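You operate a simulated robot arm through the tools that you are given. There is no shell and no other tool.

You run a simulated two-armed robot. Do the job below in one go: nothing can be reset, and whatever is moved stays where it is left.

TASK
Test probe P5 in the water jar and sort it by the reading.
Fine: GOOD rack if it reads 95 to 100, else FAULT rack; stopper back in the jar, checker dial back to OFF.

Only the result counts: the job must be done as asked and must still hold three seconds after the hand-in. Knocking over, shifting, dropping, spilling or breaking anything else fails it. A push-on lid holds only when it is set on centred and level and pressed home; a screw cap is set on level and turned clockwise until tight.

THE ROBOT
Two 7-joint arms with fingered hands on one trunk that stands fixed in place. Base frame: the origin is at the foot of the trunk, x ahead of it, y to its left, z up. Readings come in cm, degrees, newtons and seconds.
The left shoulder is at [11.8, 17, 111.3], the right one opposite. With the tool pointing down near the work surface each hand reaches from about 38 to 82 cm from the base axis, measured 20 degrees to its own side. Payload 4 kg a hand.
Tool frame (each hand has its own): the origin (TCP) lies between the finger pads and is the grasp point; the fingertips stand 2.6 cm ahead of it; z points along the fingers, y is the line along which they close. The gripper opens to 13.2 cm; its body begins 7.3 cm behind the TCP. The gripper is a hand of 4 fingers: y runs from the thumb to the fingers, the wrist lies at [0, 0, -22.4] in the tool frame, and closing takes about 1.5 s.
Orientation is told as [roll, pitch, yaw] about the base's x, y, z axes, in that order, counted from this pose: with the fingers straight down and closing along the base's y, the tool's x points along the base's -x, its y along +y and its z along -z.

THE INTERFACE
- The arms move only by the tool move_arm. It takes "left_increments", "right_increments" or both (then of equal length, played together; a hand with none holds still); each is a list of rows, each a list of 6 numbers: the shift along the base's x, y, z in mm, then the turn, a rotation vector about the base's x, y, z in degrees. In form: [[dx, dy, dz, wx, wy, wz], ...]. A call has 1 to 20 rows; each row shifts and turns the commanded pose from where the row before left it. "left_jaw" and "right_jaw" are, for a hand that has rows, the gripper command, from -1 (shut) to 1 (fully open), values between in proportion, set as the call begins (left out, the last holds). Each row takes 0.2 s and may step no farther than 5 cm and 8.6 degrees from the row before; otherwise, or with a gripper value out of range, the whole call is refused. A pose out of reach is approached as far as the arm can. The call stops where the force on the tool passes 80 N (or 10 N more than at its start, if that is more) or the arm is blocked; 0.2 s more then pass. Each finger travels about 10.8 cm/s and halts on what it meets, pressing with about 28 N; the grip force reading is that of the motor and also rises with nothing between the fingers. The clock runs only during rows and for 0.2 s after the last one: add rows that do not move to give the fingers time. It gives the time, the measured TCP pose, the force on the tool (base axes), the opening and the grip force at its end, in the units of the frame above (readings bear some noise), with the torque about the TCP (base axes, N m) and any sound that the robot's microphone picked up.
- Cameras (640 x 400 px; columns grow to the right, rows downward): "scene" is now at [21.08, -5.53, 131.14]; the picture's right is [-0.60, -0.80, 0.00], its down [-0.28, 0.21, -0.93] and it looks along [0.75, -0.56, -0.36] (base axes); focal length 214 px, centre (320, 200). "left" rides on the left gripper at [-7.3, 0.6, -9.4] in its tool frame; the picture's right is [-0.08, -1.00, 0.00], its down [0.79, -0.06, -0.62] and it looks along [0.61, -0.05, 0.79] (tool axes); focal length 230 px, centre (320, 200). "right" rides on the right gripper at [7.3, 0.6, -9.4] in its tool frame; the picture's right is [-0.08, 1.00, 0.00], its down [-0.78, -0.06, -0.62] and it looks along [-0.62, -0.05, 0.79] (tool axes); focal length 230 px, centre (320, 200). There is no depth. A picture from a camera that has moved, and an enlarged one, comes with that camera's place and axes in the base frame and with its lens.
- capture(camera): a new picture of that camera. No time passes.
- lift_body(by): moves the trunk up (or, below 0, down) by that many cm; the arms and the scene camera ride with it, the base frame stays. It gives what a move gives, with no picture.
- finger_targets(finger1, finger2, finger3, thumb_bend, hand): sets how far each is bent, from 0 (flat) to 100 (curled in); at 30 the hand is open as for a grip, at 70 the pads meet at the TCP. One left out holds its place. A second passes; each finger stops where it meets its share of the squeeze, and holds until it gets a number again. A gripper value or a shape takes the hand back. It gives what a move gives, with no picture; readings hold the bend of each and the force on the fingers (four entries, about 0 where the hand has none), thumb and palm.
- hand_shape(shape, hand): the hand has 4 fingers and takes this shape, open, in about a second: jaw (thumb against the fingers, like two jaws); tri (thumb and two fingers); tip (a fingertip pinch); poke (one finger out to press); point (the index stretched); flat (the hand flat); cup (the hand cupped); fist (a fist). The gripper value then closes the fingers along that shape, each until it touches; the sizes above hold for jaw. It gives what a move gives, with no picture.
- turn_head(pan, tilt): turns the head with the scene camera to pan (to the left, within 80 degrees either way) and tilt (down, from -29 to 69), counted from straight ahead of the robot (the tilt from the chest, where the trunk bows). It gives what a move gives.
- enlarge(camera, box): a new picture of the part [left, top, right, bottom] of that camera's present view, enlarged. No time passes.
- sign_off(): hands the job in; it is judged then, once.

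Places have to be worked out from the pictures, the camera data and where the tool is seen. Open the grippers and draw the arms clear of the work before you hand the job in, unless the task says otherwise.

The tools are called after ">>>" as a command line: name --argument value ..., lists and objects as JSON in quotes. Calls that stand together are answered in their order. move_arm: Moves the arms, as the interface text tells. Its arguments: {"type":"object","properties":{"left_increments":{"type":"array","items":{"type":"array","items":{"type":"number"}}},"left_jaw":{"type":"number"},"right_increments":{"type":"array","items":{"type":"array","items":{"type":"number"}}},"right_jaw":{"type":"number"}},"required":[]} The other tools are called the same way: lift_body (by) moves the trunk up or down; hand_shape (shape, hand) gives the hand a shape; finger_targets (finger1, finger2, finger3, thumb_bend, hand) moves the fingers one by one; turn_head (pan, tilt) turns the head that bears the scene camera; capture (camera) takes a picture; enlarge (camera, box) takes an enlarged picture of a part of a camera's view; sign_off () hands the job in.

At the start:

```text
time_s: 0.0
left_tcp_pos: [45.86, -5.4, 109.6]
left_ee_rot: [0.0, 0.0, 0.2]
left_wrist_force: [0.1, -0.2, 0.5]
left_torque: [0.0, 0.02, 0.0]
left_finger_gap: 13.2
left_finger_force: 0.0
left_shape: jaw
left_bend: [30.0, 30.0, 30.0, 30.0]
left_finger forces: [0.0, 0.0, 0.0, 0.0, 0.1, 0.0]
right_tcp_pos: [28.79, -44.75, 110.85]
right_ee_rot: [3.3, 0.1, -1.4]
right_wrist_force: [-0.2, -0.3, 0.4]
right_torque: [-0.02, -0.03, -0.01]
right_finger_gap: 13.22
right_finger_force: 0.0
right_shape: jaw
right_bend: [30.0, 30.0, 30.0, 30.0]
right_finger forces: [0.0, 0.0, 0.0, 0.0, 0.1, 0.0]
trunk travel left (down, up): [-12.9, 22.2]
head pan, tilt (commanded): [-38.6, 68.8]
```

scene: 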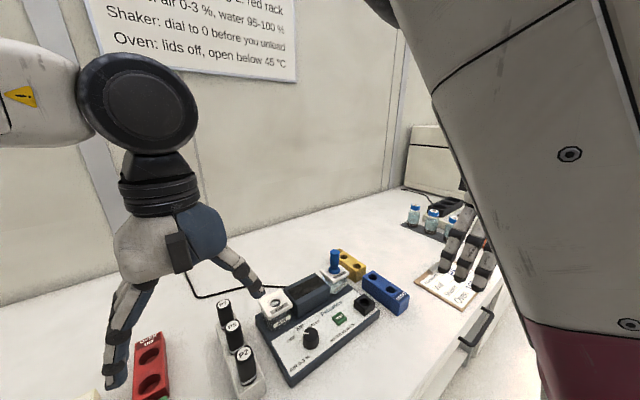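
right: 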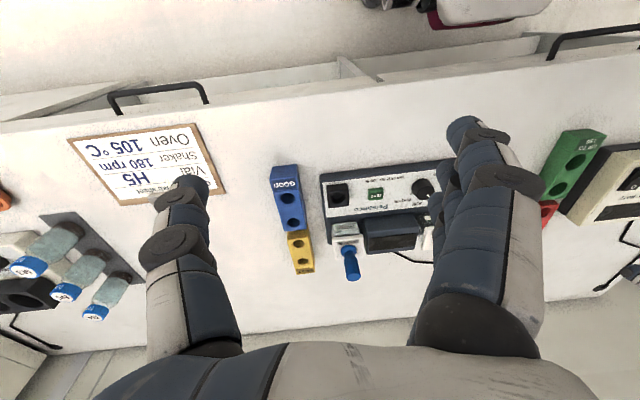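
left: 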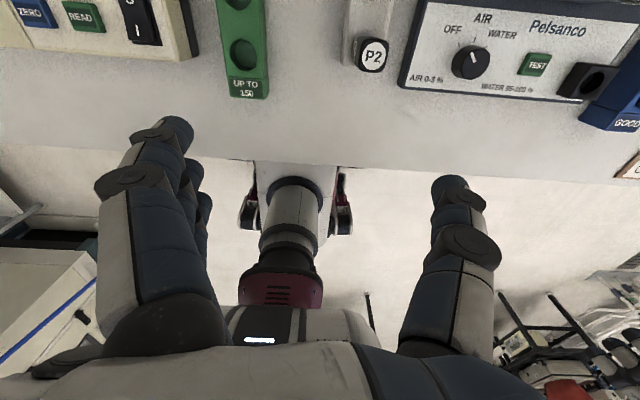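

I start by looking more closely at the bench: the checker with its dial, the jar with a stopper, the probes, and the wall notes.

>>> enlarge --camera "scene" --box '[180, 220, 440, 390]'

>>> enlarge --camera "right" --box '[250, 120, 450, 290]'

>>> enlarge --camera "left" --box '[340, 0, 640, 140]'

>>> enlarge --camera "scene" --box '[80, 0, 320, 100]'

```text
2.35 times, centred on (310, 305) of scene
camera zoom: at [21.08, -5.53, 131.14], right [-0.6, -0.8, 0.0], down [-0.28, 0.21, -0.93], along [0.75, -0.56, -0.36], focal length 505 px, centre (344, -47)
```

zoom: 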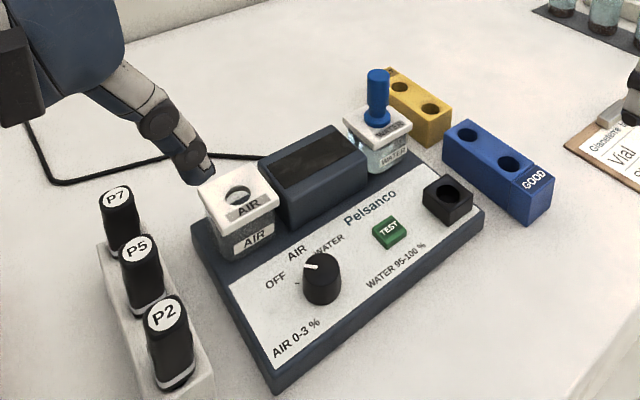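

```text
2.35 times, centred on (350, 205) of right
camera zoom: at [21.36, -44.54, 120.3], right [0.1, 0.99, 0.06], down [0.78, -0.12, 0.61], along [0.61, -0.02, -0.79], focal length 541 px, centre (249, 188)
```

zoom: 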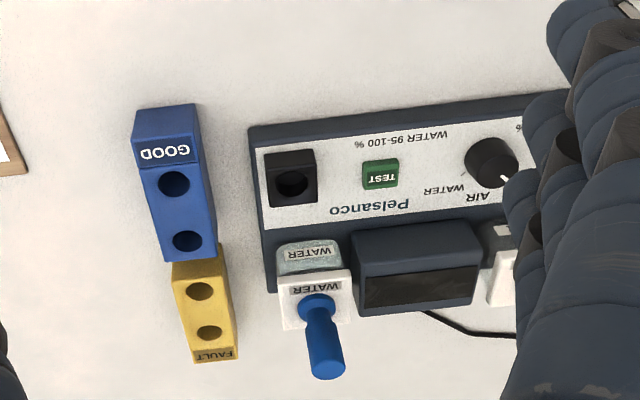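

```text
2.13 times, centred on (490, 70) of left
camera zoom: at [53.06, -4.69, 118.88], right [0.08, -1.0, 0.0], down [-0.79, -0.06, 0.62], along [-0.61, -0.05, -0.79], focal length 491 px, centre (-43, 477)
```

zoom: 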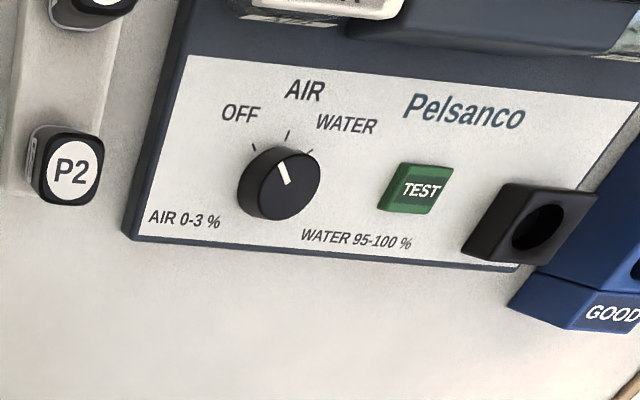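

```text
2.67 times, centred on (200, 50) of scene
camera zoom: at [21.08, -5.53, 131.14], right [-0.6, -0.8, 0.0], down [-0.28, 0.21, -0.93], along [0.75, -0.56, -0.36], focal length 572 px, centre (640, 600)
```

zoom: 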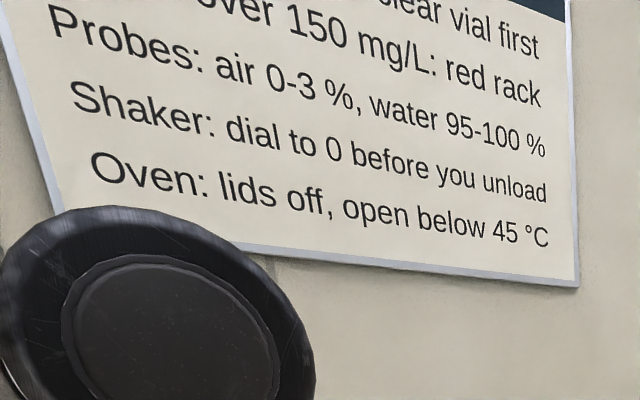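

The right picture shows the checker, jar, and racks, but fingers hide parts. I draw the left hand away to the left and shift the right hand sideways so its camera looks between the fingers onto the checker.

>>> move_arm --left_increments '[[0, 50, 0, 0, 0, 0], [0, 50, 0, 0, 0, 0], [0, 50, 0, 0, 0, 0], [0, 50, 0, 0, 0, 0], [0, 50, 0, 0, 0, 0]]' --right_increments '[[0, 0, 0, 0, 0, 0], [0, 30, 0, 0, 0, 0], [0, 40, 0, 0, 0, 0], [0, 40, 0, 0, 0, 0], [0, 40, 0, 0, 0, 0]]'

>>> capture --camera "scene"

>>> capture --camera "right"

>>> capture --camera "left"

```text
time_s: 1.2
left_tcp_pos: [45.72, 19.86, 109.38]
left_ee_rot: [0.1, 0.0, 0.0]
left_wrist_force: [0.1, -1.0, 0.9]
left_torque: [-0.02, -0.03, -0.01]
left_finger_gap: 13.2
left_finger_force: 0.1
left_shape: jaw
left_bend: [30.0, 30.0, 30.0, 30.0]
left_finger forces: [0.0, 0.0, 0.0, 0.0, 0.0, 0.1]
right_tcp_pos: [28.67, -42.58, 108.22]
right_ee_rot: [6.5, 0.7, -3.0]
right_wrist_force: [-0.2, -0.2, 0.5]
right_torque: [-0.04, 0.01, -0.04]
right_finger_gap: 13.18
right_finger_force: 0.0
right_shape: jaw
right_bend: [30.0, 30.0, 30.0, 30.0]
right_finger forces: [0.1, 0.0, 0.1, 0.0, 0.0, 0.0]
right hand out of reach, approached as far as the arm can: row 2, 3, 4, 5
trunk travel left (down, up): [-12.9, 22.2]
head pan, tilt (commanded): [-38.6, 68.8]
```

```text
taken
camera scene: at [20.92, -5.57, 130.89], right [-0.62, -0.79, 0.0], down [-0.3, 0.23, -0.92], along [0.73, -0.57, -0.38], focal length 214 px, centre (320, 200)
```

scene: 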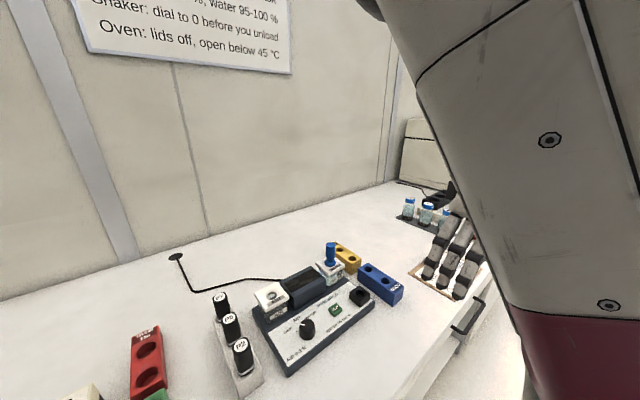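

```text
taken
camera right: at [21.34, -42.72, 117.75], right [0.13, 0.98, 0.11], down [0.78, -0.17, 0.6], along [0.61, 0.01, -0.8], focal length 230 px, centre (320, 200)
```

right: 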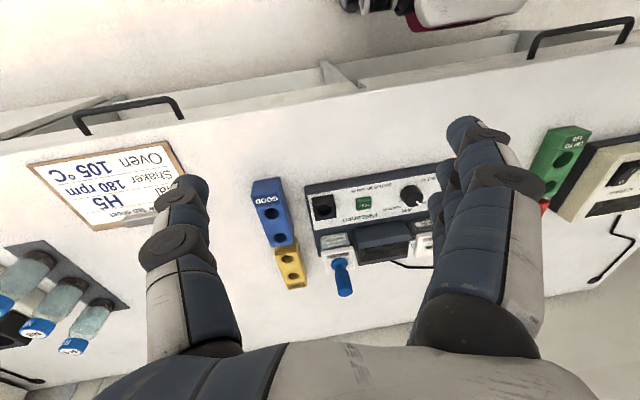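

```text
taken
camera left: at [53.06, 20.53, 118.81], right [0.08, -1.0, 0.0], down [-0.79, -0.06, 0.62], along [-0.61, -0.05, -0.79], focal length 230 px, centre (320, 200)
```

left: 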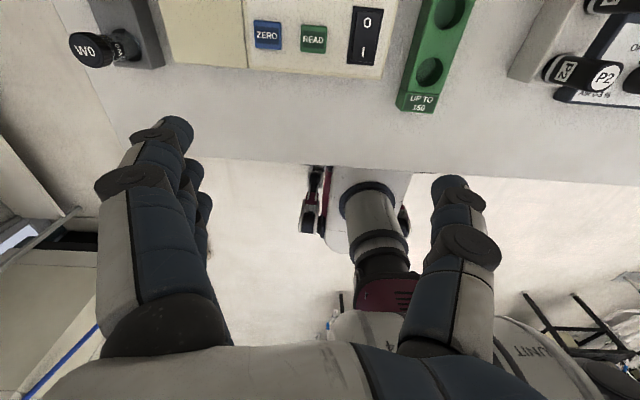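

The right hand sat at the edge of its reach there. I move it forward and a bit lower, where the arm reaches well, and look again.

>>> move_arm --right_increments '[[40, 0, 0, 0, 0, 0], [40, 0, 0, 0, 0, 0], [40, 0, 0, 0, 0, 0], [0, 0, 0, 0, 0, 0]]'

>>> capture --camera "scene"

>>> capture --camera "right"

```text
time_s: 2.2
left_tcp_pos: [45.9, 19.68, 109.56]
left_ee_rot: [0.0, 0.1, 0.1]
left_wrist_force: [-0.7, -0.2, 0.6]
left_torque: [0.0, -0.01, 0.0]
left_finger_gap: 13.2
left_finger_force: 0.0
left_shape: jaw
left_bend: [30.0, 30.0, 30.0, 30.0]
left_finger forces: [0.0, 0.0, 0.1, 0.0, 0.0, 0.1]
right_tcp_pos: [40.69, -43.13, 108.19]
right_ee_rot: [6.0, 0.6, -3.5]
right_wrist_force: [-0.1, 0.3, 0.5]
right_torque: [0.01, 0.01, 0.01]
right_finger_gap: 13.18
right_finger_force: 0.1
right_shape: jaw
right_bend: [30.0, 30.0, 30.0, 30.0]
right_finger forces: [0.0, 0.0, 0.0, 0.0, 0.0, 0.1]
trunk travel left (down, up): [-12.9, 22.2]
head pan, tilt (commanded): [-38.6, 68.8]
```

```text
taken
camera scene: at [19.53, -4.4, 126.15], right [-0.61, -0.8, 0.0], down [-0.64, 0.49, -0.59], along [0.47, -0.36, -0.81], focal length 214 px, centre (320, 200)
```

scene: 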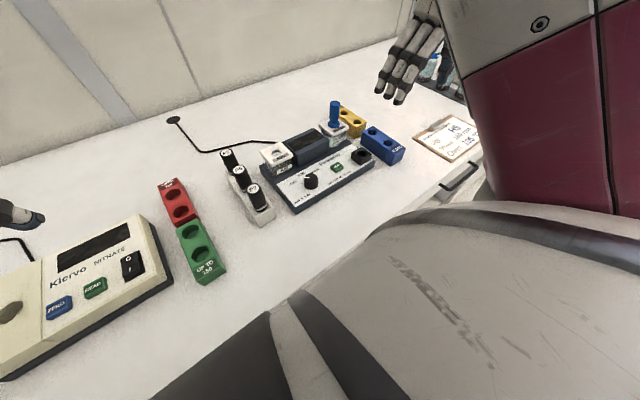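

```text
taken
camera right: at [33.3, -43.23, 117.62], right [0.14, 0.98, 0.1], down [0.78, -0.17, 0.6], along [0.61, 0.0, -0.79], focal length 230 px, centre (320, 200)
```

right: 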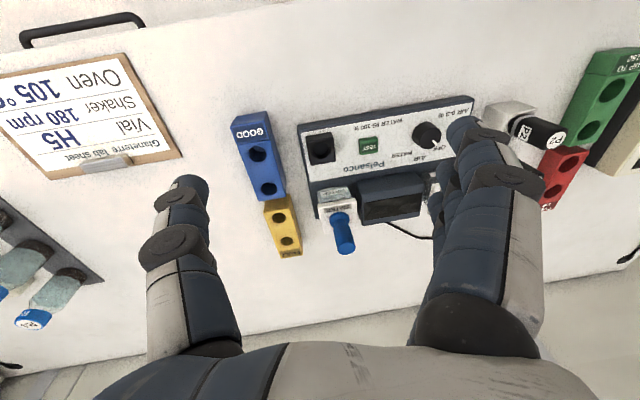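

The head has now reached its tilt and gives a good overview. I enlarge the checker area in both views.

>>> enlarge --camera "scene" --box '[210, 90, 410, 225]'

>>> enlarge --camera "right" --box '[220, 90, 580, 270]'

```text
2.96 times, centred on (310, 158) of scene
camera zoom: at [19.53, -4.4, 126.15], right [-0.61, -0.8, 0.0], down [-0.64, 0.49, -0.59], along [0.47, -0.36, -0.81], focal length 636 px, centre (350, 326)
```

zoom: 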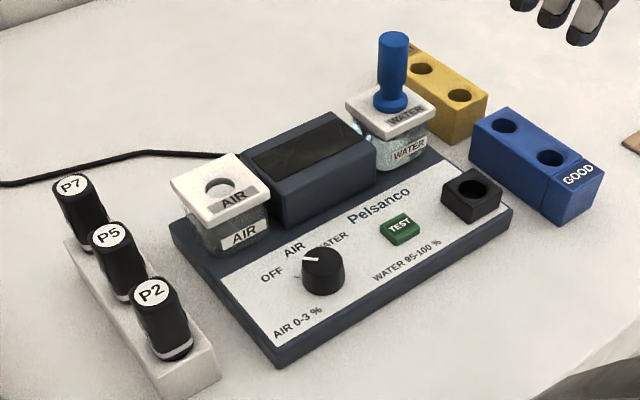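

```text
1.78 times, centred on (400, 180) of right
camera zoom: at [33.3, -43.23, 117.62], right [0.14, 0.98, 0.1], down [0.78, -0.17, 0.6], along [0.61, 0.0, -0.79], focal length 409 px, centre (178, 236)
```

zoom: 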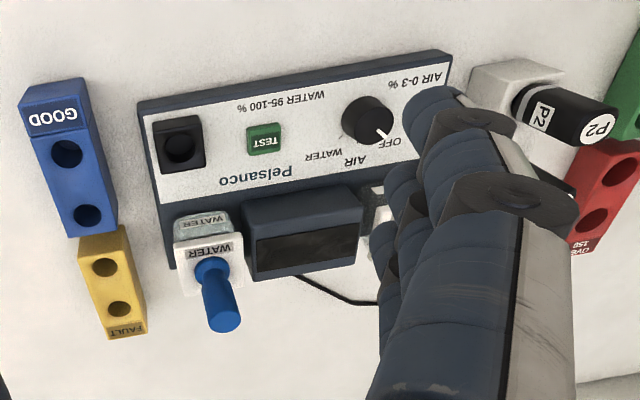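

From the two views I judge: P2/P5/P7 at about x=50/57/64, y=-10.4 (tops z≈91.5); stopper at (60.2,-40.5, top 95.4); dial near (50.6,-25.2); TEST at (50.5,-33.9,83.3); black socket near (49,-41.6); GOOD holes (48/54,-51.3); FAULT holes (61.6/68.3,-52). I straighten the right hand and go lower for a closer look at the socket and panel.

>>> move_arm --right_increments '[[-10, 10, -30, -6, -0.6, 3.5], [-10, 10, -40, 0, 0, 0], [-5, 0, -30, 0, 0, 0], [0, 0, 0, 0, 0, 0]]'

>>> capture --camera "right"

>>> capture --camera "scene"

```text
time_s: 3.2
left_tcp_pos: [45.8, 19.72, 109.43]
left_ee_rot: [0.1, 0.0, 0.1]
left_wrist_force: [-0.6, -0.5, 0.8]
left_torque: [-0.01, 0.02, 0.03]
left_finger_gap: 13.18
left_finger_force: 0.1
left_shape: jaw
left_bend: [30.0, 30.0, 30.0, 30.0]
left_finger forces: [0.0, 0.0, 0.0, 0.1, 0.0, 0.1]
right_tcp_pos: [37.81, -40.57, 97.92]
right_ee_rot: [0.7, 0.5, -0.2]
right_wrist_force: [0.4, 0.4, 0.0]
right_torque: [-0.02, -0.02, 0.0]
right_finger_gap: 13.22
right_finger_force: 0.1
right_shape: jaw
right_bend: [30.0, 30.0, 30.0, 30.0]
right_finger forces: [0.1, 0.0, 0.0, 0.0, 0.0, 0.0]
trunk travel left (down, up): [-12.9, 22.2]
head pan, tilt (commanded): [-38.6, 68.8]
```

```text
taken
camera right: at [30.49, -40.17, 107.28], right [0.08, 1.0, 0.01], down [0.79, -0.07, 0.61], along [0.61, -0.04, -0.79], focal length 230 px, centre (320, 200)
```

right: 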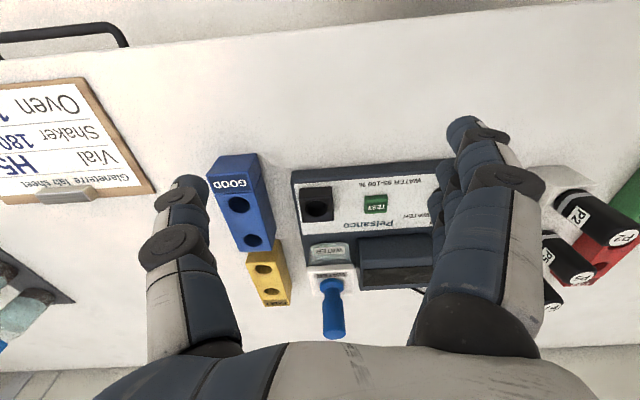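

```text
taken
camera scene: at [19.46, -5.23, 126.94], right [-0.67, -0.74, 0.0], down [-0.55, 0.5, -0.67], along [0.49, -0.45, -0.75], focal length 214 px, centre (320, 200)
```

scene: 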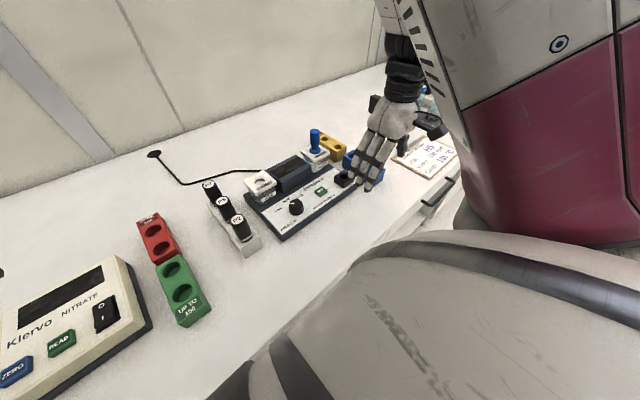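

The right hand is straight now. I enlarge the socket, panel, and racks from this nearer view.

>>> enlarge --camera "right" --box '[200, 145, 450, 345]'

>>> enlarge --camera "right" --box '[290, 150, 450, 250]'

>>> enlarge --camera "scene" --box '[190, 110, 400, 260]'

```text
2.00 times, centred on (325, 245) of right
camera zoom: at [30.49, -40.17, 107.28], right [0.08, 1.0, 0.01], down [0.79, -0.07, 0.61], along [0.61, -0.04, -0.79], focal length 460 px, centre (310, 110)
```

zoom: 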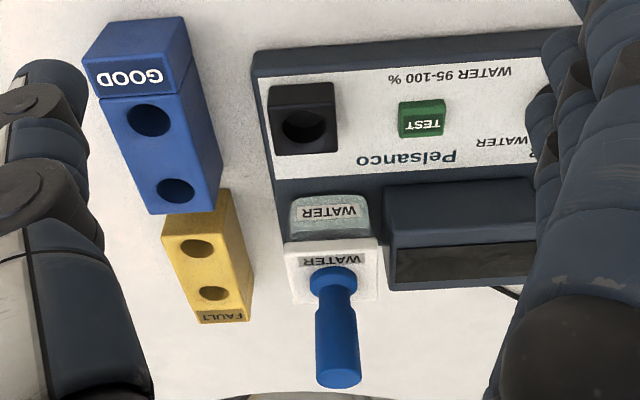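

```text
4.00 times, centred on (370, 200) of right
camera zoom: at [30.49, -40.17, 107.28], right [0.08, 1.0, 0.01], down [0.79, -0.07, 0.61], along [0.61, -0.04, -0.79], focal length 920 px, centre (120, 200)
```

zoom: 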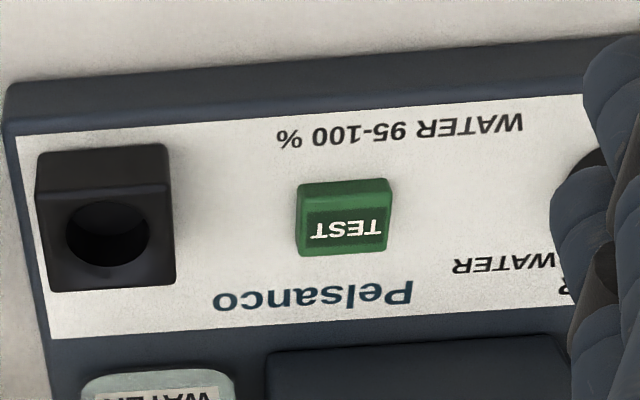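

```text
2.67 times, centred on (295, 185) of scene
camera zoom: at [19.46, -5.23, 126.94], right [-0.67, -0.74, 0.0], down [-0.55, 0.5, -0.67], along [0.49, -0.45, -0.75], focal length 572 px, centre (387, 240)
```

zoom: 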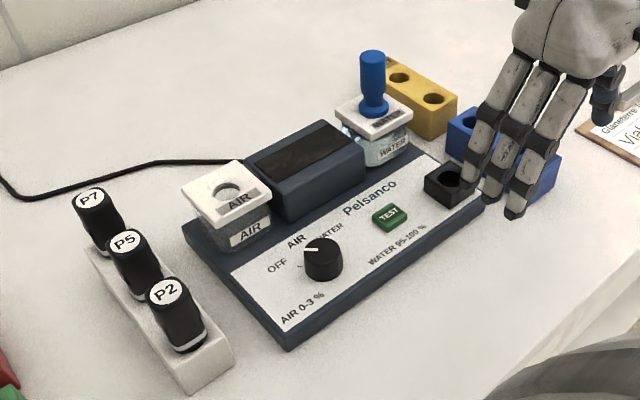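

The black block is a separate raised stand with a hole on the panel; the stopper sits upright in the WATER jar. I raise the right hand and bring it above the stopper (judged at (60.2,-40.5)) to localise it through the hand camera.

>>> move_arm --right_increments '[[0, 0, 45, 0, 0, 0], [30, 0, 35, 0, 0, 0], [50, 0, 0, 0, 0, 0], [50, 0, 0, 0, 0, 0], [50, 0, 0, 0, 0, 0], [40, 0, 0, -0.7, -0.5, 0], [0, 0, 0, 0, 0, 0]]'

>>> capture --camera "right"

>>> capture --camera "scene"

```text
time_s: 3.8
left_tcp_pos: [45.92, 19.74, 109.71]
left_ee_rot: [0.0, -0.1, 0.2]
left_wrist_force: [-0.1, -0.4, 0.1]
left_torque: [-0.01, 0.03, 0.0]
left_finger_gap: 13.17
left_finger_force: 0.0
left_shape: jaw
left_bend: [30.0, 30.0, 30.0, 30.0]
left_finger forces: [0.0, 0.0, 0.0, 0.0, 0.1, 0.0]
right_tcp_pos: [39.3, -41.51, 103.04]
right_ee_rot: [4.9, 1.3, -2.1]
right_wrist_force: [0.9, -0.4, 0.1]
right_torque: [-0.04, 0.01, 0.0]
right_finger_gap: 13.19
right_finger_force: 0.1
right_shape: jaw
right_bend: [30.0, 30.0, 30.0, 30.0]
right_finger forces: [0.0, 0.0, 0.0, 0.0, 0.1, 0.0]
trunk travel left (down, up): [-12.9, 22.2]
head pan, tilt (commanded): [-38.6, 68.8]
stopped in row 2 (right hand): the arm was blocked; the commanded pose is now the measured one
```

```text
taken
camera right: at [32.02, -41.45, 112.65], right [0.12, 0.99, 0.08], down [0.79, -0.14, 0.59], along [0.6, 0.0, -0.8], focal length 230 px, centre (320, 200)
```

right: 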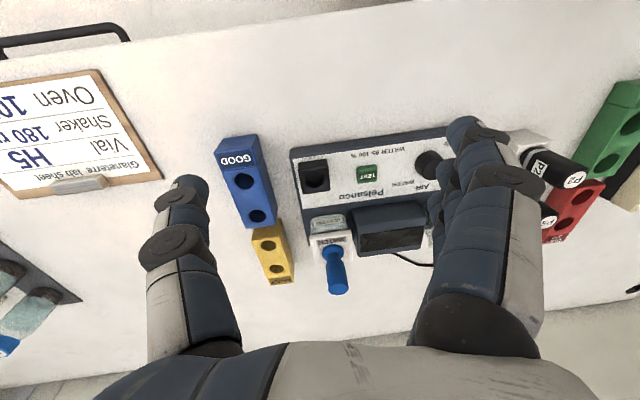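

```text
taken
camera scene: at [19.06, -6.2, 127.68], right [-0.76, -0.65, 0.0], down [-0.45, 0.52, -0.73], along [0.47, -0.55, -0.69], focal length 214 px, centre (320, 200)
```

scene: 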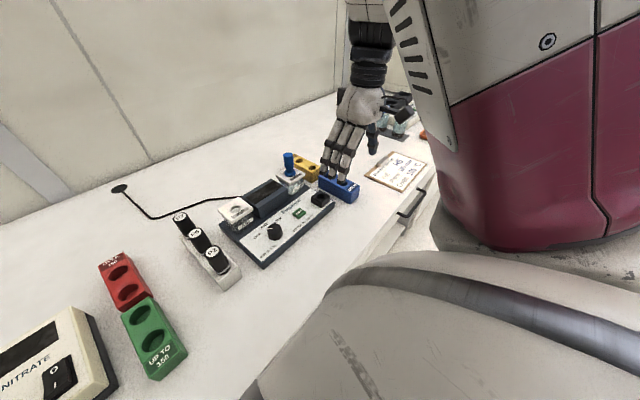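

The arm was blocked when rising close to the body. I go forward first at this height, straightening the hand bit by bit.

>>> move_arm --right_increments '[[30, 0, 0, 0, 0, 0], [30, 0, 0, -1, 0, 0], [40, 2, 0, -2, -0.6, 1], [40, 4, 0, -1.9, -0.7, 1.1], [40, 4, 10, 0, 0, 0], [29, 0, 10, 0, 0, 0], [0, 0, 0, 0, 0, 0]]'

>>> capture --camera "right"

>>> capture --camera "scene"

```text
time_s: 5.4
left_tcp_pos: [45.72, 19.72, 109.49]
left_ee_rot: [0.0, -0.1, -0.1]
left_wrist_force: [-0.7, -0.5, -0.3]
left_torque: [-0.02, 0.0, 0.0]
left_finger_gap: 13.2
left_finger_force: 0.0
left_shape: jaw
left_bend: [30.0, 30.0, 30.0, 30.0]
left_finger forces: [0.0, 0.0, 0.0, 0.0, 0.1, 0.1]
right_tcp_pos: [60.29, -40.36, 105.46]
right_ee_rot: [-0.4, -0.5, 0.3]
right_wrist_force: [0.3, -0.4, -0.2]
right_torque: [-0.03, 0.01, 0.02]
right_finger_gap: 13.19
right_finger_force: 0.1
right_shape: jaw
right_bend: [30.0, 30.0, 30.0, 30.0]
right_finger forces: [0.0, 0.1, 0.0, 0.1, 0.0, 0.0]
trunk travel left (down, up): [-12.9, 22.2]
head pan, tilt (commanded): [-38.6, 68.8]
```

```text
taken
camera right: at [52.69, -39.82, 114.79], right [0.07, 1.0, -0.01], down [0.78, -0.05, 0.62], along [0.62, -0.05, -0.78], focal length 230 px, centre (320, 200)
```

right: 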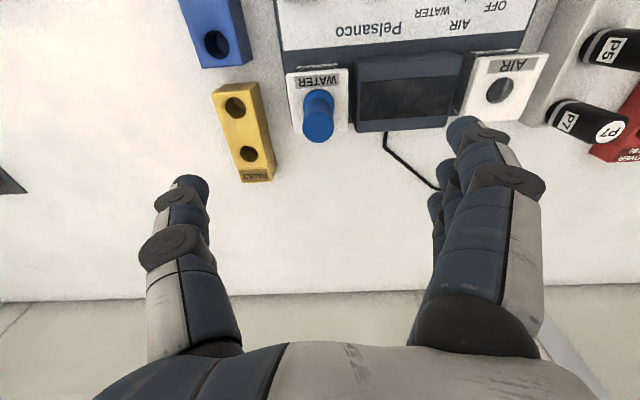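

```text
taken
camera scene: at [17.99, -3.41, 124.53], right [-0.62, -0.78, 0.0], down [-0.73, 0.58, -0.36], along [0.28, -0.23, -0.93], focal length 214 px, centre (320, 200)
```

scene: 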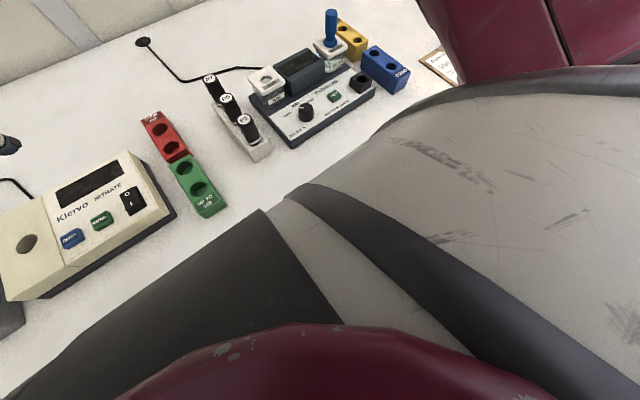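

The hand is now over the stopper area. I enlarge the right view and set the head to a middling tilt so the scene camera centres on the checker.

>>> enlarge --camera "right" --box '[190, 0, 450, 190]'

>>> turn_head --pan -30 --tilt 50

>>> capture --camera "scene"

```text
2.11 times, centred on (320, 95) of right
camera zoom: at [52.69, -39.82, 114.79], right [0.07, 1.0, -0.01], down [0.78, -0.05, 0.62], along [0.62, -0.05, -0.78], focal length 484 px, centre (320, 421)
```

zoom: 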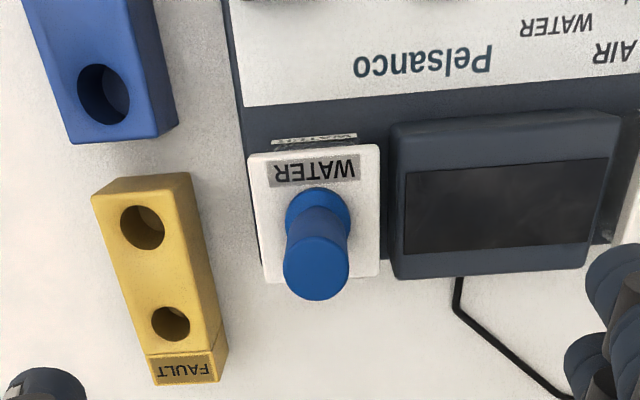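

```text
time_s: 6.2
left_tcp_pos: [45.79, 19.69, 109.55]
left_ee_rot: [0.0, -0.1, 0.1]
left_wrist_force: [-0.4, 0.5, 0.0]
left_torque: [-0.01, 0.02, -0.02]
left_finger_gap: 13.2
left_finger_force: 0.0
left_shape: jaw
left_bend: [30.0, 30.0, 30.0, 30.0]
left_finger forces: [0.0, 0.0, 0.0, 0.0, 0.0, 0.0]
right_tcp_pos: [60.35, -40.44, 105.44]
right_ee_rot: [-0.5, -0.5, 0.1]
right_wrist_force: [0.0, 0.2, -0.4]
right_torque: [-0.01, -0.03, -0.01]
right_finger_gap: 13.2
right_finger_force: 0.1
right_shape: jaw
right_bend: [30.0, 30.0, 30.0, 30.0]
right_finger forces: [0.1, 0.1, 0.0, 0.1, 0.1, 0.0]
trunk travel left (down, up): [-12.9, 22.2]
head pan, tilt (commanded): [-30.0, 50.0]
```

```text
taken
camera scene: at [20.31, -3.78, 126.71], right [-0.5, -0.87, 0.0], down [-0.66, 0.38, -0.64], along [0.56, -0.32, -0.77], focal length 214 px, centre (320, 200)
```

scene: 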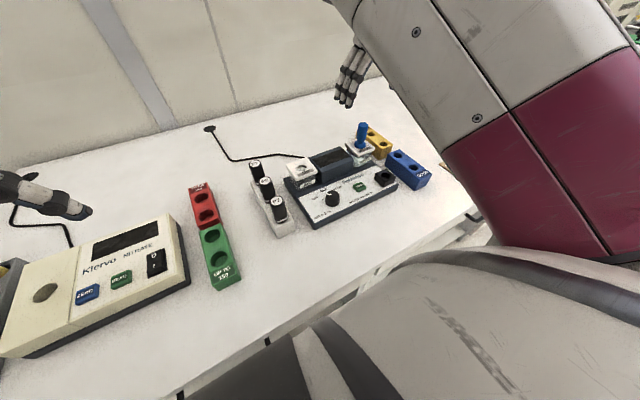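

I refine: stopper axis at about (59.95,-40.65), top z≈95.8, flange z≈87.7. I descend with a half-open jaw until the finger pads flank the stopper's cylinder (TCP z≈93).

>>> move_arm --right_increments '[[-4, -2, -34, 0.4, 0.4, 0], [0, 0, -30, 0, 0, 0], [0, 0, -30, 0, 0, 0], [0, 0, -30, 0, 0, 0], [0, 0, 0, 0, 0, 0], [0, 0, 0, 0, 0, 0]]' --right_jaw 0.1

>>> capture --camera "right"

>>> enlarge --camera "scene" --box '[240, 80, 440, 240]'

```text
time_s: 7.6
left_tcp_pos: [45.74, 19.81, 109.48]
left_ee_rot: [0.0, 0.0, 0.0]
left_wrist_force: [0.1, -0.3, -0.2]
left_torque: [-0.01, 0.05, 0.02]
left_finger_gap: 13.2
left_finger_force: 0.0
left_shape: jaw
left_bend: [30.0, 30.0, 30.0, 30.0]
left_finger forces: [0.0, 0.1, 0.0, 0.0, 0.0, 0.0]
right_tcp_pos: [59.89, -40.64, 92.93]
right_ee_rot: [0.0, -0.1, 0.2]
right_wrist_force: [-1.1, 0.8, 0.5]
right_torque: [-0.04, -0.01, 0.0]
right_finger_gap: 7.33
right_finger_force: 0.0
right_shape: jaw
right_bend: [72.0, 72.0, 72.0, 70.0]
right_finger forces: [0.0, 0.0, 0.0, 0.0, 0.1, 0.0]
trunk travel left (down, up): [-12.9, 22.2]
head pan, tilt (commanded): [-30.0, 50.0]
```

```text
taken
camera right: at [52.37, -40.15, 102.24], right [0.08, 1.0, 0.0], down [0.78, -0.06, 0.62], along [0.62, -0.05, -0.79], focal length 230 px, centre (320, 200)
```

right: 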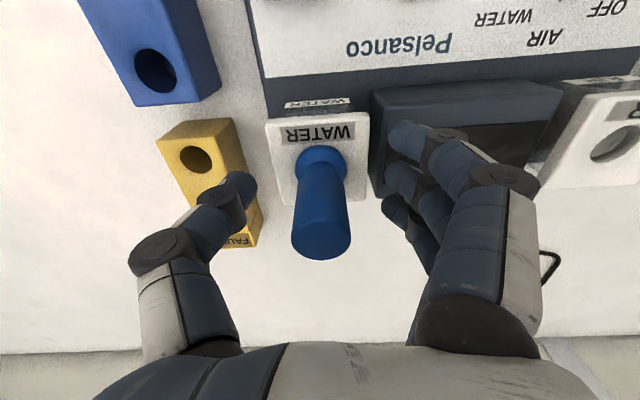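

```text
2.50 times, centred on (340, 160) of scene
camera zoom: at [20.34, -3.78, 126.71], right [-0.5, -0.87, 0.0], down [-0.66, 0.38, -0.64], along [0.56, -0.32, -0.77], focal length 536 px, centre (270, 300)
```

zoom: 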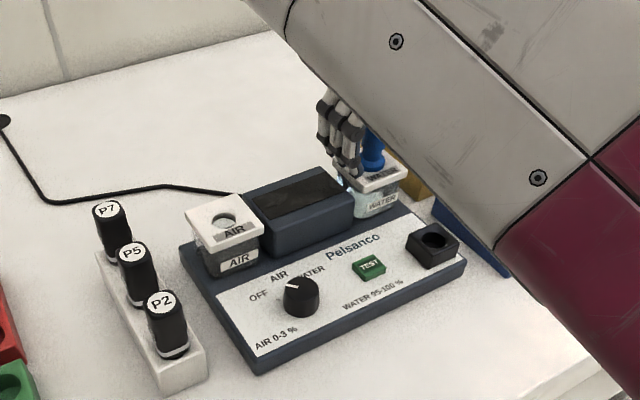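

The stopper stands centred between the thumb and fingers. I close the jaw on it and give the fingers time.

>>> move_arm --right_increments '[[0, 0, 0, 0, 0, 0], [0, 0, 0, 0, 0, 0], [0, 0, 0, 0, 0, 0], [0, 0, 0, 0, 0, 0], [0, 0, 0, 0, 0, 0], [0, 0, 0, 0, 0, 0], [0, 0, 0, 0, 0, 0], [0, 0, 0, 0, 0, 0]]' --right_jaw -1

>>> capture --camera "right"

```text
time_s: 9.4
left_tcp_pos: [45.78, 19.73, 109.6]
left_ee_rot: [0.0, -0.1, -0.1]
left_wrist_force: [0.0, -0.1, 1.0]
left_torque: [0.05, 0.03, -0.05]
left_finger_gap: 13.17
left_finger_force: 0.1
left_shape: jaw
left_bend: [30.0, 30.0, 30.0, 30.0]
left_finger forces: [0.1, 0.1, 0.0, 0.0, 0.1, 0.1]
right_tcp_pos: [59.91, -40.64, 92.85]
right_ee_rot: [0.0, -0.2, 0.1]
right_wrist_force: [-1.3, -2.8, 2.5]
right_torque: [-0.05, 0.04, 0.01]
right_finger_gap: 1.12
right_finger_force: 28.1
right_shape: jaw
right_bend: [68.0, 72.0, 71.0, 71.0]
right_finger forces: [0.1, 10.7, 12.2, 0.1, 25.9, 0.1]
trunk travel left (down, up): [-12.9, 22.2]
head pan, tilt (commanded): [-30.0, 50.0]
```

```text
taken
camera right: at [52.35, -40.15, 102.32], right [0.08, 1.0, 0.0], down [0.78, -0.06, 0.62], along [0.62, -0.05, -0.79], focal length 230 px, centre (320, 200)
```

right: 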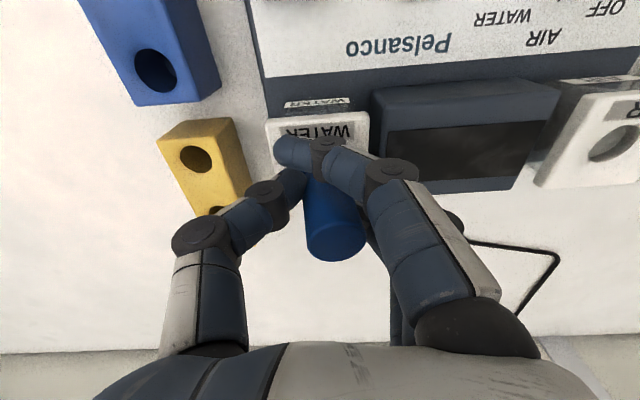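

The thumb and two fingers press on the stopper (25.9 / 10.7 / 12.2 N). I lift it slowly by 6 cm and look.

>>> move_arm --right_increments '[[0, 0, 5, 0, 0, 0], [0, 0, 10, 0, 0, 0], [0, 0, 15, 0, 0, 0], [0, 0, 15, 0, 0, 0], [0, 0, 15, 0, 0, 0], [0, 0, 0, 0, 0, 0]]'

>>> capture --camera "right"

>>> enlarge --camera "scene" --box '[240, 80, 440, 240]'

```text
time_s: 10.8
left_tcp_pos: [45.66, 19.82, 109.54]
left_ee_rot: [-0.1, 0.0, 0.1]
left_wrist_force: [0.2, -0.4, -0.3]
left_torque: [-0.01, 0.01, 0.03]
left_finger_gap: 13.17
left_finger_force: 0.1
left_shape: jaw
left_bend: [30.0, 30.0, 30.0, 30.0]
left_finger forces: [0.0, 0.0, 0.0, 0.0, 0.0, 0.0]
right_tcp_pos: [59.83, -41.01, 98.86]
right_ee_rot: [0.3, -0.1, -0.3]
right_wrist_force: [-0.4, -0.5, -0.6]
right_torque: [0.0, -0.01, 0.03]
right_finger_gap: 1.11
right_finger_force: 28.0
right_shape: jaw
right_bend: [68.0, 72.0, 70.0, 71.0]
right_finger forces: [0.0, 11.4, 13.6, 0.0, 24.2, 0.1]
trunk travel left (down, up): [-12.9, 22.2]
head pan, tilt (commanded): [-30.0, 50.0]
```

```text
taken
camera right: at [52.26, -40.45, 108.23], right [0.08, 1.0, 0.01], down [0.78, -0.07, 0.62], along [0.62, -0.05, -0.79], focal length 230 px, centre (320, 200)
```

right: 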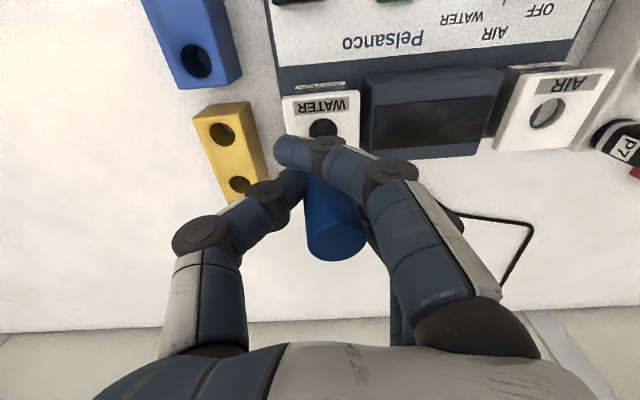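

```text
2.50 times, centred on (340, 160) of scene
camera zoom: at [20.34, -3.79, 126.71], right [-0.5, -0.87, 0.0], down [-0.66, 0.38, -0.64], along [0.56, -0.32, -0.77], focal length 536 px, centre (270, 300)
```

zoom: 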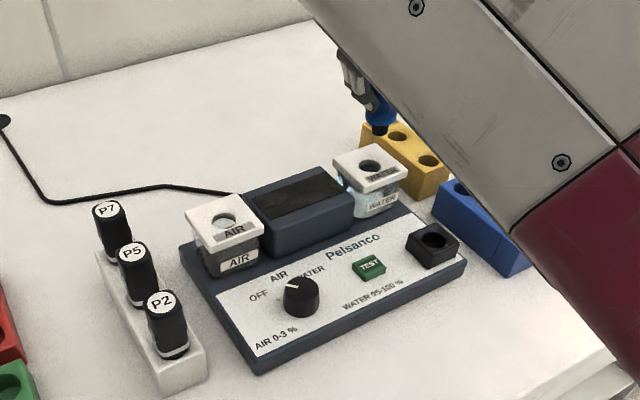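

The stopper came out cleanly, showing a dark bung under its flange, and the jar mouth is visible. I enlarge to localise the jar hole and the stopper's lower end.

>>> enlarge --camera "right" --box '[250, 60, 410, 270]'

>>> enlarge --camera "scene" --box '[340, 90, 430, 190]'

```text
1.90 times, centred on (330, 165) of right
camera zoom: at [52.26, -40.45, 108.23], right [0.08, 1.0, 0.01], down [0.78, -0.07, 0.62], along [0.62, -0.05, -0.79], focal length 438 px, centre (301, 267)
```

zoom: 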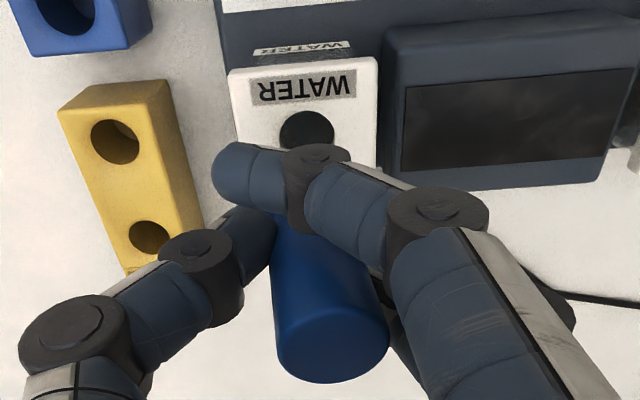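

```text
4.00 times, centred on (385, 140) of scene
camera zoom: at [20.34, -3.79, 126.71], right [-0.5, -0.87, 0.0], down [-0.66, 0.38, -0.64], along [0.56, -0.32, -0.77], focal length 858 px, centre (60, 440)
```

zoom: 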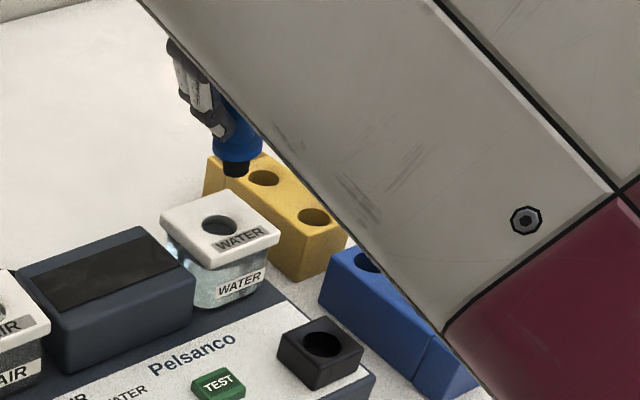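

The jar hole I place at about (60.05,-40.6, z 88.2) and the socket hole at (49.5,-41.9, z 84.4). I carry the stopper back over the socket at this height and check its alignment.

>>> move_arm --right_increments '[[-30, -1, 0, 0, 0, 0], [-30, -2, 0, 0, 0, 0], [-30, -2, 0, 0, 0, 0], [-13, -2, 0, 0, 0, 0], [0, 0, 0, 0, 0, 0]]'

>>> capture --camera "right"

>>> capture --camera "scene"

```text
time_s: 12.0
left_tcp_pos: [45.68, 19.71, 109.51]
left_ee_rot: [-0.1, -0.1, 0.1]
left_wrist_force: [0.5, -0.3, 0.0]
left_torque: [0.01, -0.01, 0.0]
left_finger_gap: 13.19
left_finger_force: 0.1
left_shape: jaw
left_bend: [30.0, 30.0, 30.0, 30.0]
left_finger forces: [0.1, 0.1, 0.0, 0.0, 0.1, 0.0]
right_tcp_pos: [48.71, -42.65, 98.06]
right_ee_rot: [2.1, 0.5, -2.7]
right_wrist_force: [-0.1, 0.1, -0.6]
right_torque: [-0.04, 0.02, -0.02]
right_finger_gap: 1.1
right_finger_force: 27.7
right_shape: jaw
right_bend: [68.0, 72.0, 70.0, 71.0]
right_finger forces: [0.1, 11.4, 13.7, 0.0, 24.1, 0.0]
trunk travel left (down, up): [-12.9, 22.2]
head pan, tilt (commanded): [-30.0, 50.0]
```

```text
taken
camera right: at [41.2, -42.11, 107.54], right [0.12, 0.99, 0.04], down [0.78, -0.12, 0.61], along [0.61, -0.05, -0.79], focal length 230 px, centre (320, 200)
```

right: 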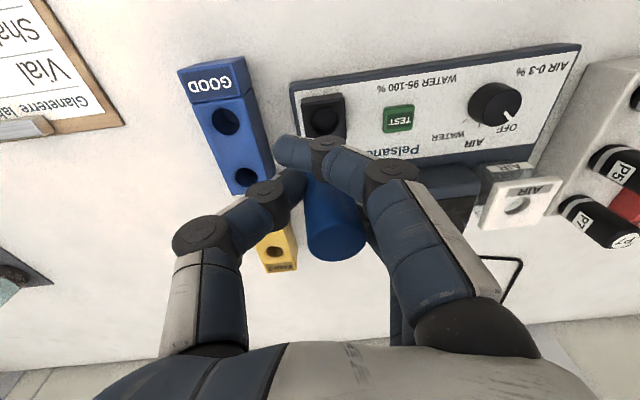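

```text
taken
camera scene: at [20.31, -3.78, 126.71], right [-0.5, -0.87, 0.0], down [-0.66, 0.38, -0.64], along [0.56, -0.32, -0.77], focal length 214 px, centre (320, 200)
```

scene: 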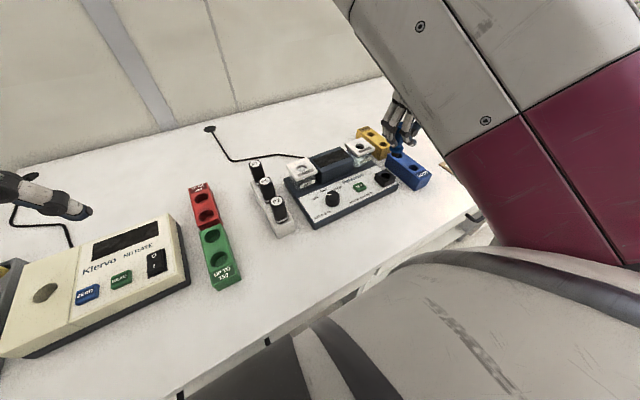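

The stopper is near the socket but the hand's pose drifted a little (roll 2.1°, yaw -2.7°, y -42.65). I correct the rotation and position and give it time to settle.

>>> move_arm --right_increments '[[4, 4, 4, -1, -0.3, 1.4], [4, 4, 4, -1.1, -0.2, 1.3], [0, 0, 0, 0, 0, 0], [0, 0, 0, 0, 0, 0], [0, 0, 0, 0, 0, 0]]'

>>> capture --camera "right"

>>> enlarge --camera "scene" --box '[340, 80, 440, 200]'

```text
time_s: 13.2
left_tcp_pos: [45.75, 19.77, 109.43]
left_ee_rot: [0.1, -0.1, 0.1]
left_wrist_force: [-0.5, 0.8, -0.1]
left_torque: [-0.02, 0.04, -0.02]
left_finger_gap: 13.18
left_finger_force: 0.0
left_shape: jaw
left_bend: [30.0, 30.0, 30.0, 30.0]
left_finger forces: [0.0, 0.1, 0.0, 0.0, 0.0, 0.0]
right_tcp_pos: [49.66, -41.7, 98.93]
right_ee_rot: [0.3, -0.4, 0.2]
right_wrist_force: [-0.3, -0.2, 0.4]
right_torque: [-0.02, -0.04, -0.01]
right_finger_gap: 1.1
right_finger_force: 27.7
right_shape: jaw
right_bend: [68.0, 72.0, 70.0, 71.0]
right_finger forces: [0.0, 11.4, 13.8, 0.0, 24.1, 0.0]
trunk travel left (down, up): [-12.9, 22.2]
head pan, tilt (commanded): [-30.0, 50.0]
```

```text
taken
camera right: at [42.03, -41.28, 108.28], right [0.07, 1.0, 0.01], down [0.78, -0.06, 0.62], along [0.62, -0.04, -0.78], focal length 230 px, centre (320, 200)
```

right: 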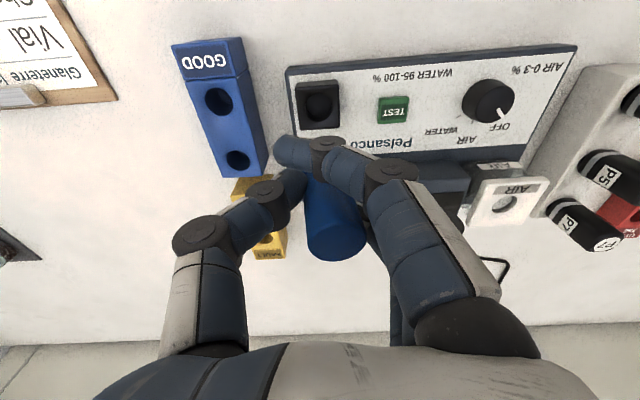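

```text
3.33 times, centred on (390, 140) of scene
camera zoom: at [20.32, -3.78, 126.71], right [-0.5, -0.87, 0.0], down [-0.66, 0.38, -0.64], along [0.56, -0.32, -0.77], focal length 715 px, centre (87, 400)
```

zoom: 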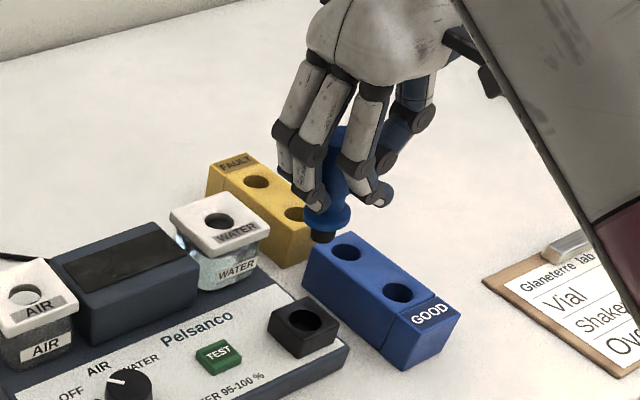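

The scene camera now sees the stopper plainly in the grip. I zoom closer to judge its tilt and where the bung is relative to the socket.

>>> enlarge --camera "scene" --box '[365, 95, 425, 190]'

>>> enlarge --camera "right" --box '[250, 60, 410, 270]'

```text
4.21 times, centred on (395, 142) of scene
camera zoom: at [20.32, -3.78, 126.71], right [-0.5, -0.87, 0.0], down [-0.66, 0.38, -0.64], along [0.56, -0.32, -0.77], focal length 903 px, centre (4, 442)
```

zoom: 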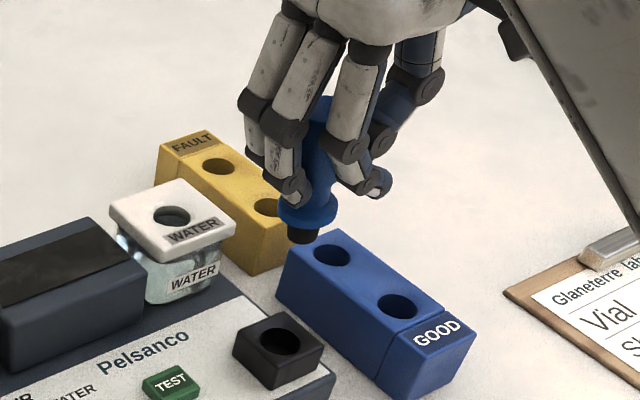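

```text
1.90 times, centred on (330, 165) of right
camera zoom: at [42.03, -41.28, 108.28], right [0.07, 1.0, 0.01], down [0.78, -0.06, 0.62], along [0.62, -0.04, -0.78], focal length 438 px, centre (301, 267)
```

zoom: 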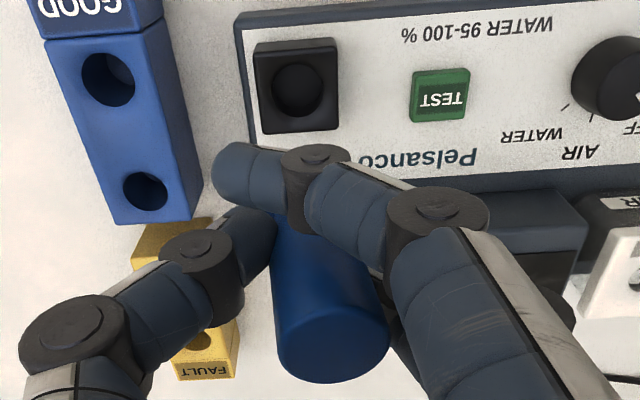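

The stopper hangs slightly tilted, its bung near (49.9,-41.5), close above the socket at about (49.4,-41.8). I lower it by 6 cm with a small shift, so that bung and hole can be compared directly.

>>> move_arm --right_increments '[[-1, -1, -20, 0, 0, 0], [-1, -1, -20, 0, 0, 0], [-1, 0, -18, 0, 0.3, 0], [0, 0, 0, 0, 0, 0], [0, 0, 0, 0, 0, 0]]'

>>> enlarge --camera "scene" --box '[355, 105, 425, 205]'

>>> capture --camera "right"

```text
time_s: 14.4
left_tcp_pos: [45.84, 19.77, 109.45]
left_ee_rot: [0.0, 0.0, 0.0]
left_wrist_force: [0.3, 0.1, 0.2]
left_torque: [-0.03, -0.02, 0.01]
left_finger_gap: 13.21
left_finger_force: 0.1
left_shape: jaw
left_bend: [30.0, 30.0, 30.0, 30.0]
left_finger forces: [0.0, 0.0, 0.1, 0.1, 0.0, 0.1]
right_tcp_pos: [49.48, -41.81, 93.47]
right_ee_rot: [-0.2, -0.7, 0.6]
right_wrist_force: [0.3, -0.5, 0.5]
right_torque: [-0.02, 0.02, 0.01]
right_finger_gap: 1.12
right_finger_force: 27.7
right_shape: jaw
right_bend: [68.0, 72.0, 70.0, 71.0]
right_finger forces: [0.0, 11.6, 14.2, 0.1, 24.1, 0.1]
trunk travel left (down, up): [-12.9, 22.2]
head pan, tilt (commanded): [-30.0, 50.0]
```

```text
4.00 times, centred on (390, 155) of scene
camera zoom: at [20.33, -3.79, 126.71], right [-0.5, -0.87, 0.0], down [-0.66, 0.38, -0.64], along [0.56, -0.32, -0.77], focal length 858 px, centre (40, 380)
```

zoom: 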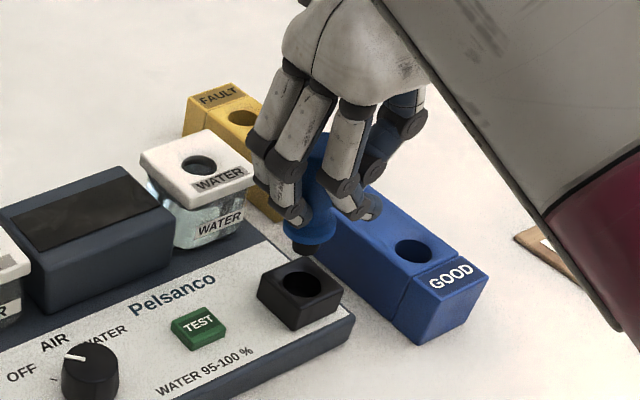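

```text
taken
camera right: at [41.88, -41.25, 102.94], right [0.07, 1.0, 0.0], down [0.78, -0.05, 0.63], along [0.62, -0.05, -0.78], focal length 230 px, centre (320, 200)
```

right: 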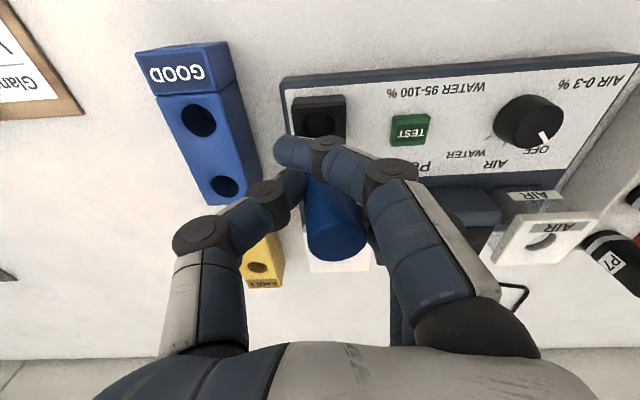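

The bung is now just above the socket. I zoom tighter on the bung and hole to measure the remaining offset.

>>> enlarge --camera "scene" --box '[360, 145, 420, 185]'

>>> enlarge --camera "right" --box '[260, 60, 400, 270]'

```text
10.00 times, centred on (390, 165) of scene
camera zoom: at [20.33, -3.79, 126.71], right [-0.5, -0.87, 0.0], down [-0.66, 0.38, -0.64], along [0.56, -0.32, -0.77], focal length 2145 px, centre (-380, 550)
```

zoom: 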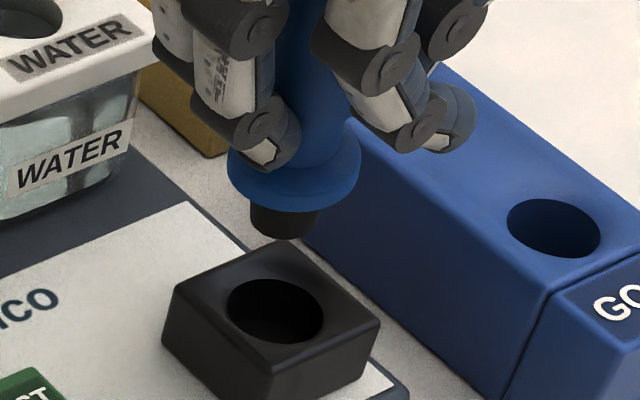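

```text
1.90 times, centred on (330, 165) of right
camera zoom: at [41.88, -41.25, 102.94], right [0.07, 1.0, 0.0], down [0.78, -0.05, 0.63], along [0.62, -0.05, -0.78], focal length 438 px, centre (301, 267)
```

zoom: 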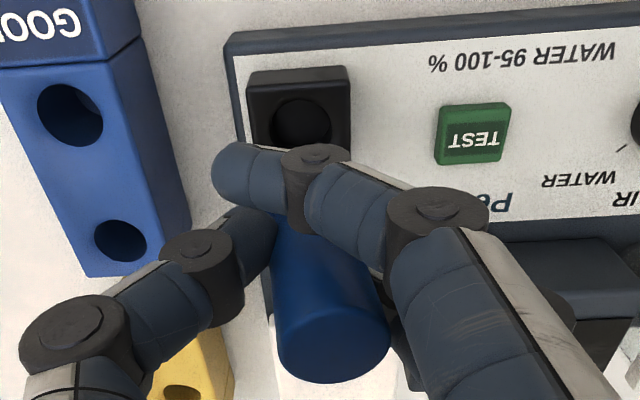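

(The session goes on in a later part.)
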